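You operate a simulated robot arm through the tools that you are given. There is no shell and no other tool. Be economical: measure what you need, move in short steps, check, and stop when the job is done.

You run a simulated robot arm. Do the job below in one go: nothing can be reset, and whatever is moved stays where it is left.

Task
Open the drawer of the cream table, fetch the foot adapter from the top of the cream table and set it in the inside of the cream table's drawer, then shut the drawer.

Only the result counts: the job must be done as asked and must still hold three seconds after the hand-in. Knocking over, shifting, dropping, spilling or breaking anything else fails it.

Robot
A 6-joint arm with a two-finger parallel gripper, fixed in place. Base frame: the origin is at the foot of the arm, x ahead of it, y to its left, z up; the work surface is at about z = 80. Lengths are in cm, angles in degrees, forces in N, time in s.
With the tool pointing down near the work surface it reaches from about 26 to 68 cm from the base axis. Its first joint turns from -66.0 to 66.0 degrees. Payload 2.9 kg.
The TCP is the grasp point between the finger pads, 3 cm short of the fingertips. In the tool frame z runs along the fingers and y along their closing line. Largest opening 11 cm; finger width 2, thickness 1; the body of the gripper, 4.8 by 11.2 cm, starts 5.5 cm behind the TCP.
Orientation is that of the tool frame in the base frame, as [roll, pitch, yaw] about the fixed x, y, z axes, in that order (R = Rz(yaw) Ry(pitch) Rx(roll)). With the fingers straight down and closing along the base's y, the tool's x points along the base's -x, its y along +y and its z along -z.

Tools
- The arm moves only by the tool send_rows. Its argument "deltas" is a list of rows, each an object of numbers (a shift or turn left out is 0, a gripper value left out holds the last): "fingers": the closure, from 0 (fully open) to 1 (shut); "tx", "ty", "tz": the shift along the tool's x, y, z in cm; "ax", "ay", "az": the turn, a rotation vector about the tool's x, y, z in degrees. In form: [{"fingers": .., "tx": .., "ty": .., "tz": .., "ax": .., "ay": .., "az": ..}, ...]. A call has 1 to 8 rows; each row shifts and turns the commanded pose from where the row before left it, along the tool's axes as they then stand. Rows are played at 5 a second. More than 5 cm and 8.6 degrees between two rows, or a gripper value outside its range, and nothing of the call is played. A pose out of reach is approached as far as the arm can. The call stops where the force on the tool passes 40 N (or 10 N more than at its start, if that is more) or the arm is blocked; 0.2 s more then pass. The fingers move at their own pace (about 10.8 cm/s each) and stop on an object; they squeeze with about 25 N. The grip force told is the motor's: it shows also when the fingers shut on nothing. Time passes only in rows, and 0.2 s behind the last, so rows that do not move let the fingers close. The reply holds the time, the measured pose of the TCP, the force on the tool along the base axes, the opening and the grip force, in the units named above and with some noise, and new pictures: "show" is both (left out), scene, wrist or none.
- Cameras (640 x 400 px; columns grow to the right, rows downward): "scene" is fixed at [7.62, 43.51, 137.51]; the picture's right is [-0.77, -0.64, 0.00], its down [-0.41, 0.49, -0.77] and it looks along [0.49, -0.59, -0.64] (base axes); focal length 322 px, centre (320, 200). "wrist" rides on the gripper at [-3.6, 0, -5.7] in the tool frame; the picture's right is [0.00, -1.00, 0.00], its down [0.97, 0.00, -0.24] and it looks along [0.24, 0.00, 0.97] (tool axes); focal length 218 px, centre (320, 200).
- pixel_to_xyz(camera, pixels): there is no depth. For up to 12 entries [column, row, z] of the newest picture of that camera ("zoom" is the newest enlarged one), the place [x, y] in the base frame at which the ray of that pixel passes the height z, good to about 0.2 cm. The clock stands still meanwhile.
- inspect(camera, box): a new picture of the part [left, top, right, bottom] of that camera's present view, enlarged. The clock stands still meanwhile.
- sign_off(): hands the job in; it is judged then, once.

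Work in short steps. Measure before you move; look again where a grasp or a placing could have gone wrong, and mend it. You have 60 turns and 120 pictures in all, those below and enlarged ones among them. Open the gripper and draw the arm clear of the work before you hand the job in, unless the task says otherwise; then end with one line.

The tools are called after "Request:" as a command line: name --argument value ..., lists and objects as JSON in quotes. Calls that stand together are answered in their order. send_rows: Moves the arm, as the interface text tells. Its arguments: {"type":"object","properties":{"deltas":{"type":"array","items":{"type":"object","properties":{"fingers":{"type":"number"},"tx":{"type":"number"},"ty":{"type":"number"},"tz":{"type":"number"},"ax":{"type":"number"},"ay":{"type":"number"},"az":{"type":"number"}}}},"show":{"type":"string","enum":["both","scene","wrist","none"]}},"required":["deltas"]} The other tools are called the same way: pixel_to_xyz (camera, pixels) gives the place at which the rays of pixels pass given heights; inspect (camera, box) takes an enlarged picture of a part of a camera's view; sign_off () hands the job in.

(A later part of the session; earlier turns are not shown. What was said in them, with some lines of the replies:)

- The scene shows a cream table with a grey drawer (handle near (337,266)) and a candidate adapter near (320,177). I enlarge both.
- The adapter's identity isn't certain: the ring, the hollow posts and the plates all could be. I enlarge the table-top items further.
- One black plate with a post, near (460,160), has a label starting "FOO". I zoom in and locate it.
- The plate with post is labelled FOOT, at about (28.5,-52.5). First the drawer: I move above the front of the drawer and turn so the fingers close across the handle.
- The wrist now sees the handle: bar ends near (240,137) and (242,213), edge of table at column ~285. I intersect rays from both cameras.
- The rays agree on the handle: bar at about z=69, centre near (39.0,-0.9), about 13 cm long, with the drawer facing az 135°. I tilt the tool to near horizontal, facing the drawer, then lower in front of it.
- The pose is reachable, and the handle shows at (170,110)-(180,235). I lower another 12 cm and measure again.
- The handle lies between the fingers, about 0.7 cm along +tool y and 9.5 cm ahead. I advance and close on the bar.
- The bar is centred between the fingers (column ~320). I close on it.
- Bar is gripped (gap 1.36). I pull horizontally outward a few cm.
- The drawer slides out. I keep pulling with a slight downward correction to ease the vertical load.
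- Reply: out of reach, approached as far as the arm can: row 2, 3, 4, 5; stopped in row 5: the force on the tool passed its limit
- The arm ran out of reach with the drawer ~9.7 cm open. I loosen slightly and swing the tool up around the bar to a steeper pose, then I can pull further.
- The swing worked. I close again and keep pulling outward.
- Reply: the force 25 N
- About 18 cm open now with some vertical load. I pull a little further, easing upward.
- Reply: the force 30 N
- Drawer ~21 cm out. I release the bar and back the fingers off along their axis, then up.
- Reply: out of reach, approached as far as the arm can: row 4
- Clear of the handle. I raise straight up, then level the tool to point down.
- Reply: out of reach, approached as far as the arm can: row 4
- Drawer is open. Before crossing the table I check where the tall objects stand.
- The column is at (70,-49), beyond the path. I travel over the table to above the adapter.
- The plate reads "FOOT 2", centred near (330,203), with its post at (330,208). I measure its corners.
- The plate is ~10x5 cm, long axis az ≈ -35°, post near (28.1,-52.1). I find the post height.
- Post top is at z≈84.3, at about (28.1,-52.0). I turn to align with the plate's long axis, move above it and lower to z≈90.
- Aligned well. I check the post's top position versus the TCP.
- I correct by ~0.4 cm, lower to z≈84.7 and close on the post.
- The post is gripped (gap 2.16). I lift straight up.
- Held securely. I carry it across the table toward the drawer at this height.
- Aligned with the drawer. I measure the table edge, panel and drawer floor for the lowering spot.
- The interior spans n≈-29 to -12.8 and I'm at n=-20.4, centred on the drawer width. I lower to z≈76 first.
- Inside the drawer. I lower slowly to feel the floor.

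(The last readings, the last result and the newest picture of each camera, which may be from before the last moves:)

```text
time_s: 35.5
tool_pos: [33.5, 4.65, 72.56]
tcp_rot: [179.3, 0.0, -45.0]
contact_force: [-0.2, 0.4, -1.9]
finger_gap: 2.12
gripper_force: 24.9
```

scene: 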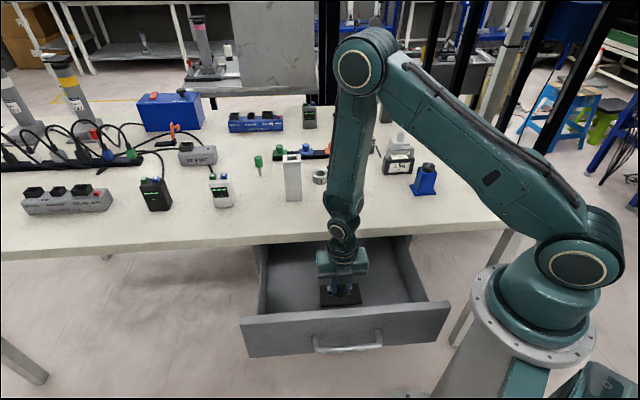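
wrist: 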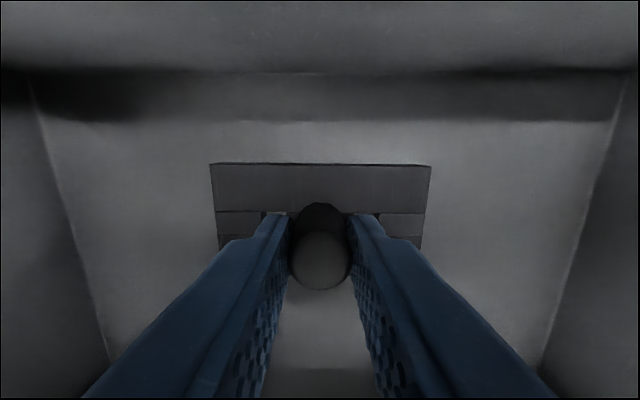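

By perspective the floor is near z≈65, so ~2.7 cm more. I continue in small steps.

Request:
send_rows --deltas '[{"tz": 0.8}, {"tz": 0.8}, {"tz": 0.4}, {"tz": 0.3}, {"tz": 0.2}, {}]' --show "wrist"

```text
time_s: 36.9
tool_pos: [33.41, 4.44, 70.17]
tcp_rot: [179.4, 0.0, -45.0]
contact_force: [-0.4, -0.5, -1.4]
finger_gap: 2.11
gripper_force: 25.2
```

wrist: 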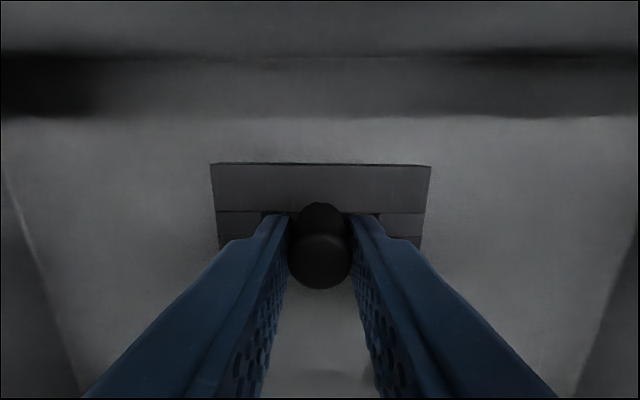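

No contact yet; I step on down in small increments until the force shows the floor.

Request:
send_rows --deltas '[{"tz": 0.3}, {"tz": 0.3}, {"tz": 0.3}, {"tz": 0.2}, {}]' --show "wrist"

```text
time_s: 38.1
tool_pos: [33.49, 4.45, 68.92]
tcp_rot: [179.3, -0.2, -45.0]
contact_force: [-0.7, -0.7, -2.2]
finger_gap: 2.09
gripper_force: 25.0
```

wrist: 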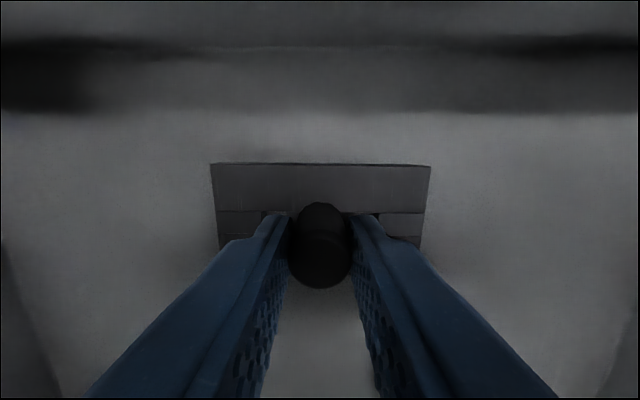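

Request:
send_rows --deltas '[{"tz": 0.3}, {"tz": 0.3}, {"tz": 0.3}, {"tz": 0.3}, {}]' --show "both"

```text
time_s: 39.1
tool_pos: [33.49, 4.45, 67.85]
tcp_rot: [179.2, -0.2, -45.1]
contact_force: [-2.3, -2.1, 5.6]
finger_gap: 2.17
gripper_force: 24.6
stopped in row 4: the force on the tool passed its limit (the readings are from after the stop); the commanded pose is now the measured one
```

scene: 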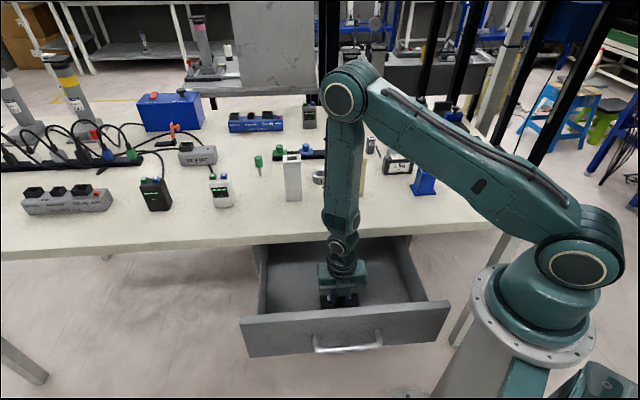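
wrist: 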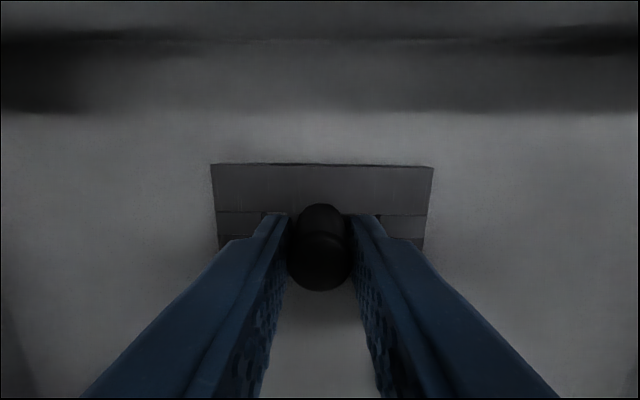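

Floor contact: the plate rests on the drawer bottom. I open and lift straight out.

Request:
send_rows --deltas '[{"fingers": 0.6}, {}, {"tz": -3}, {"tz": -4.5}, {"tz": -4.5}, {"tz": -4.5}, {"tz": -4.5}, {"tz": -4.5}]'

```text
time_s: 40.9
tool_pos: [33.37, 4.83, 93.36]
tcp_rot: [179.2, -0.2, -45.0]
contact_force: [-0.1, -0.9, -0.1]
finger_gap: 4.4
gripper_force: 0.1
```

scene: 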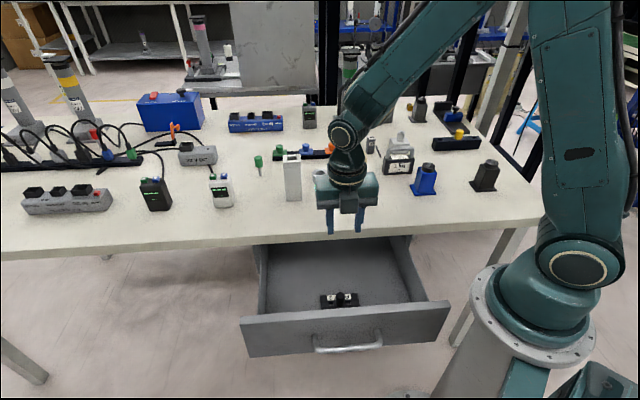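
wrist: 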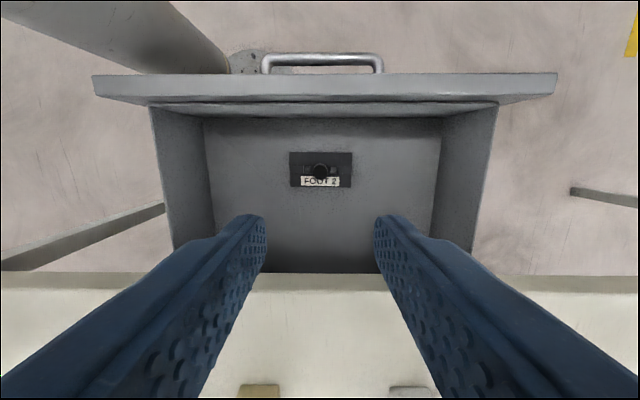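

The adapter stands upright in the drawer at wrist (320,172). Next I close the fingers and move outside the handle.

Request:
send_rows --deltas '[{"fingers": 1, "tx": -4.2}, {"tx": -4.2}, {"tx": -4.2}, {"tx": -4.1}, {"tz": 2.5}, {"tz": 2.5}, {}]'

```text
time_s: 42.5
tool_pos: [21.58, 16.54, 88.3]
tcp_rot: [179.3, -0.1, -45.0]
contact_force: [0.0, 0.3, -0.1]
finger_gap: 0.01
gripper_force: 25.2
```

scene: 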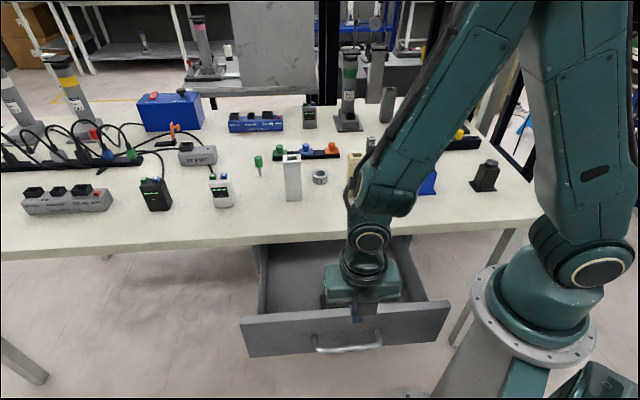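
wrist: 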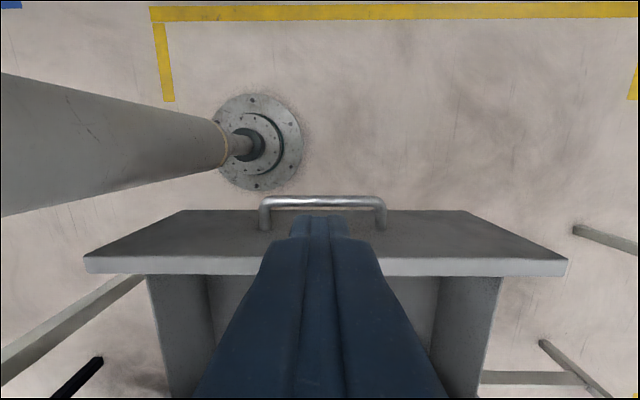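

I check the bar position under the fingers (wrist row ~203) against the TCP.

Request:
pixel_to_xyz --camera "wrist" --pixels '[[322, 203, 69.2], [322, 197, 69.2], [322, 210, 69.2], [265, 203, 69.2], [380, 203, 69.2]]'

```text
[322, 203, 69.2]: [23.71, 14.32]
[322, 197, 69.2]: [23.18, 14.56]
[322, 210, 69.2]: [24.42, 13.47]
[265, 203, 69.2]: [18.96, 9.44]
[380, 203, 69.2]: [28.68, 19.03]
```

Bar is at n=-6.6, with the fingers 1.4 cm clear of it outside. I lower to bar height.

Request:
send_rows --deltas '[{"tz": 3.6}, {"tz": 3.6}, {"tz": 3.6}, {"tz": 3.5}, {"tz": 3.2}, {}]'

```text
time_s: 43.9
tool_pos: [21.54, 16.24, 70.8]
tcp_rot: [179.3, -0.2, -44.9]
contact_force: [-0.5, 0.2, 0.5]
finger_gap: 0.01
gripper_force: 25.4
```

scene: 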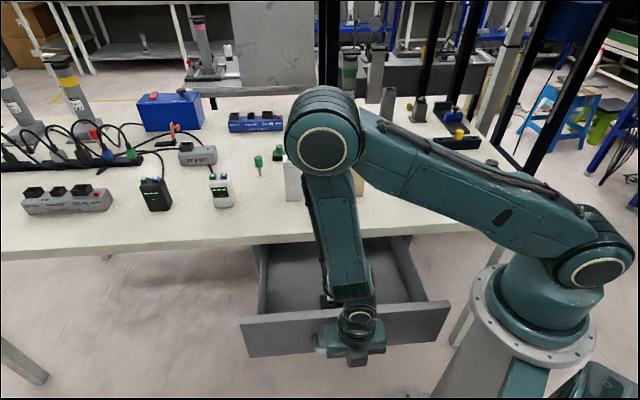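
wrist: 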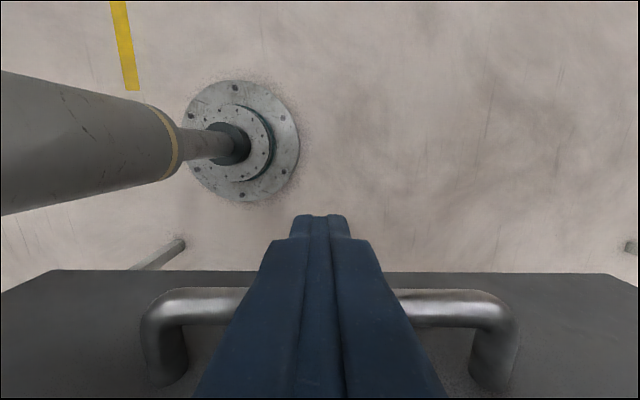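

The fingers are in front of the bar. I push toward the table (tool +x) in gentle steps.

Request:
send_rows --deltas '[{"tx": 1.5}, {"tx": 1.5}, {"tx": 1.5}, {"tx": 1.5}, {"tx": 1.5}, {"tx": 1.5}, {"tx": 1.5}, {}]'

```text
time_s: 45.7
tool_pos: [29.12, 8.72, 71.11]
tcp_rot: [179.3, -0.3, -45.1]
contact_force: [0.1, -0.4, -1.0]
finger_gap: 0.04
gripper_force: 24.6
```

scene: 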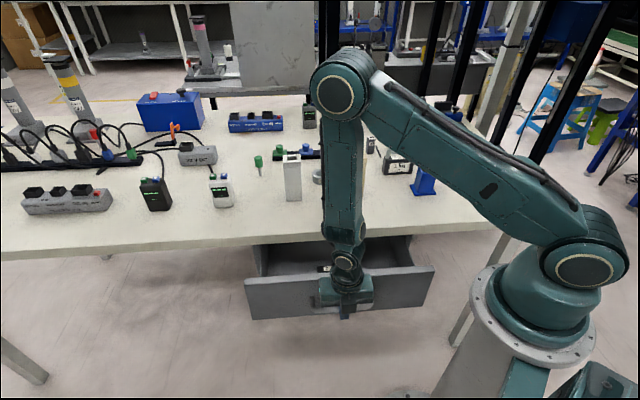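
wrist: 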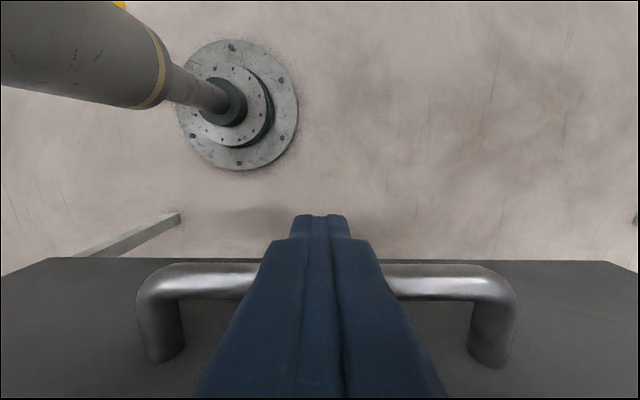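

Drawer is following. I tilt the tool so the hand stays clear of the table edge, then push further.

Request:
send_rows --deltas '[{"ay": 8, "tz": 0.5}, {"ay": 8, "tz": 0.5}, {"ay": 8}, {"tx": 1.37, "tz": 0.61}, {"tx": 1.37, "tz": 0.61}, {"tx": 1.37, "tz": 0.61}, {"tx": 1.37, "tz": 0.61}, {}]'

```text
time_s: 47.5
tool_pos: [33.37, 4.64, 69.99]
tcp_rot: [179.3, -24.4, -44.7]
contact_force: [0.2, -0.1, 0.6]
finger_gap: 0.0
gripper_force: 25.3
```

scene: 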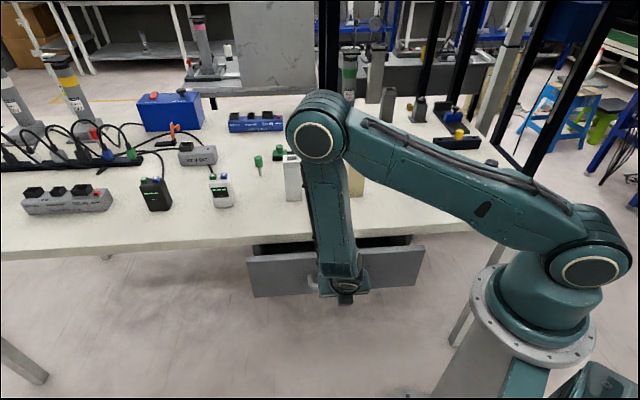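
wrist: 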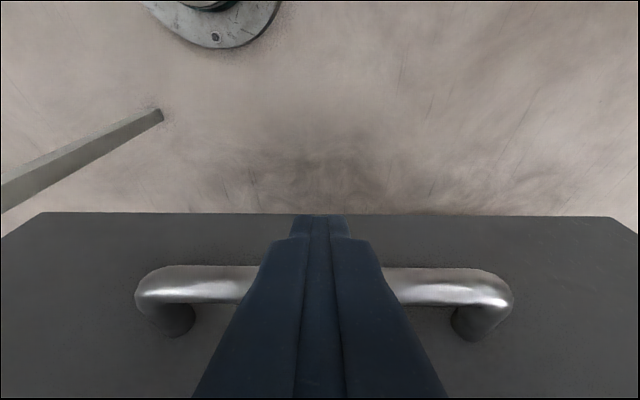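

About 5–6 cm left. I push on in 1 cm steps.

Request:
send_rows --deltas '[{"tx": 0.91, "tz": 0.41}, {"tx": 0.91, "tz": 0.41}, {"tx": 0.91, "tz": 0.41}, {"tx": 0.91, "tz": 0.41}, {"tx": 0.5, "tz": 0.22}, {}]'

```text
time_s: 48.9
tool_pos: [36.62, 1.31, 70.09]
tcp_rot: [179.2, -24.2, -44.7]
contact_force: [-0.1, 0.1, -0.3]
finger_gap: 0.01
gripper_force: 25.2
```

scene: 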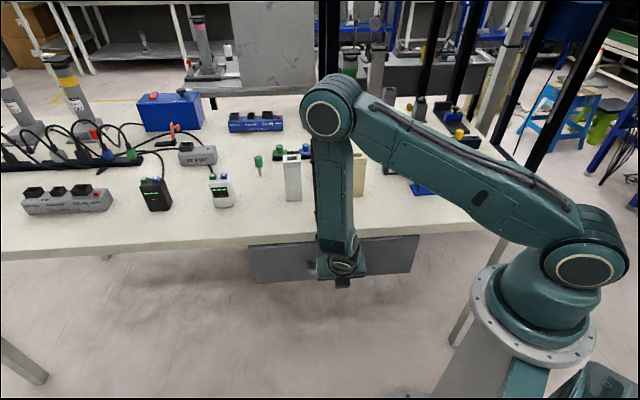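
wrist: 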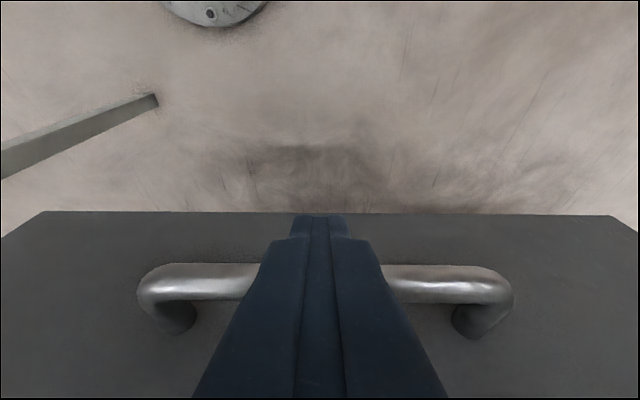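

Nearly closed (right corner at column 420 vs 418 at start). I push in small steps until it stops.

Request:
send_rows --deltas '[{"tx": 0.36, "tz": 0.16}, {"tx": 0.36, "tz": 0.16}, {"tx": 0.36, "tz": 0.16}, {"tx": 0.27, "tz": 0.12}, {}]' --show "scene"

```text
time_s: 50.1
tool_pos: [37.22, 0.69, 69.73]
tcp_rot: [179.1, -23.3, -44.7]
contact_force: [-0.5, 0.8, 0.3]
finger_gap: 0.0
gripper_force: 24.7
stopped in row 5: the force on the tool passed its limit (the readings are from after the stop); the commanded pose is now the measured one
```

scene: 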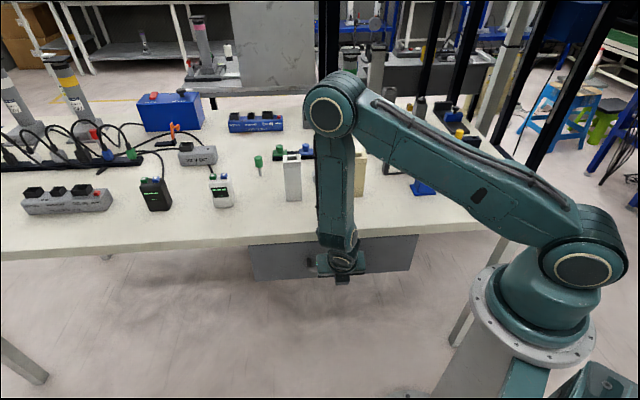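

It hit the end stop: drawer shut. I back off horizontally, then rise clear.

Request:
send_rows --deltas '[{"tx": -1.84, "tz": -0.8}, {"tx": -1.84, "tz": -0.8}, {"tx": -1.84, "tz": -0.8}, {"tx": 1.5, "tz": -3.6}, {"tx": 1.5, "tz": -3.6}, {"tx": 1.5, "tz": -3.6}, {"tx": 1.5, "tz": -3.6}, {"tx": 1.5, "tz": -3.6, "fingers": 0}]'

Request:
inspect --camera "scene" --box '[230, 200, 430, 325]'

```text
time_s: 51.9
tool_pos: [32.87, 5.21, 89.39]
tcp_rot: [179.2, -23.2, -44.7]
contact_force: [-0.3, 0.0, -0.2]
finger_gap: 8.13
gripper_force: 0.1
```

scene: 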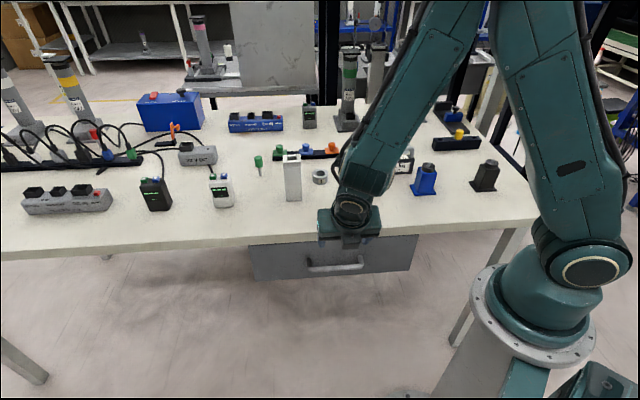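
wrist: 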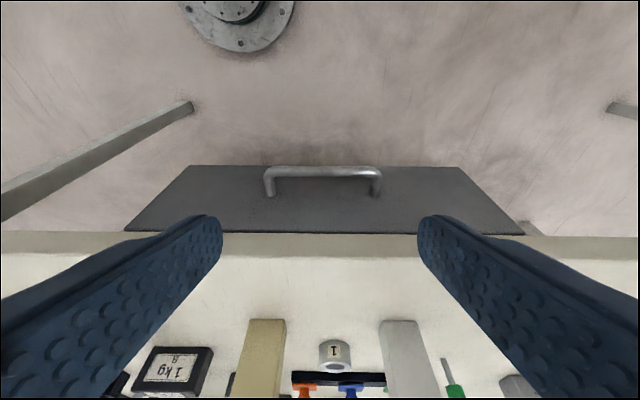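

```text
3.20 times, centred on (330, 262) of scene
```

zoom: 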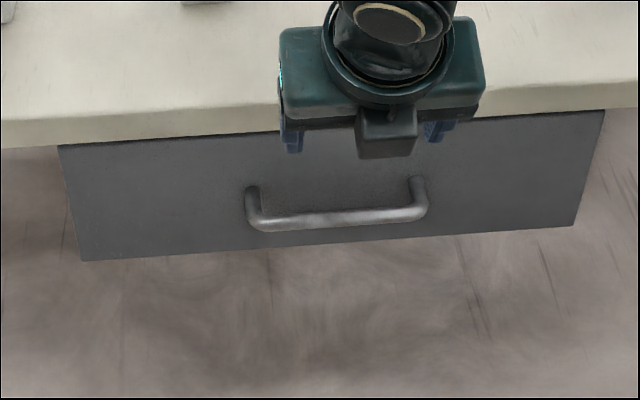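

The drawer sits exactly where it was at the start (handle ends and corners match the first picture). I raise the arm a bit more and then hand in.

Request:
send_rows --deltas '[{"tx": 1.5, "tz": -3.6, "fingers": 0}, {"tx": 1.5, "tz": -3.6}, {"tx": 1.5, "tz": -3.6}, {}, {}]' --show "scene"

```text
time_s: 53.1
tool_pos: [33.04, 5.42, 101.07]
tcp_rot: [179.1, -23.3, -44.7]
contact_force: [0.0, -0.2, 0.1]
finger_gap: 10.98
gripper_force: 0.0
```

scene: 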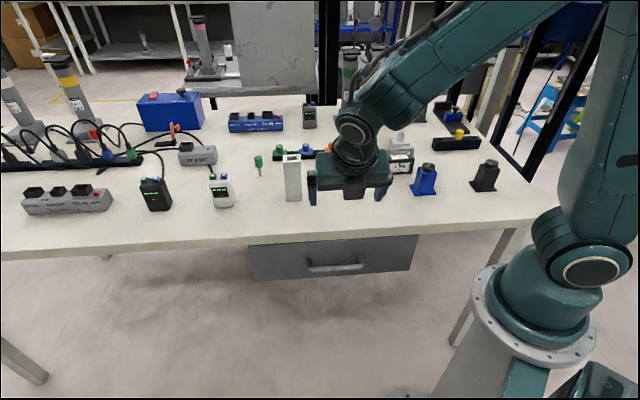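

The drawer is shut, the gripper is open, the arm is clear, and the other items look unmoved. I hand the job in.

Request:
sign_off

```text
The job is handed in.
```

The foot adapter (the plate labelled "FOOT 2") is in the cream table's drawer, the drawer is shut, and the job is handed in.
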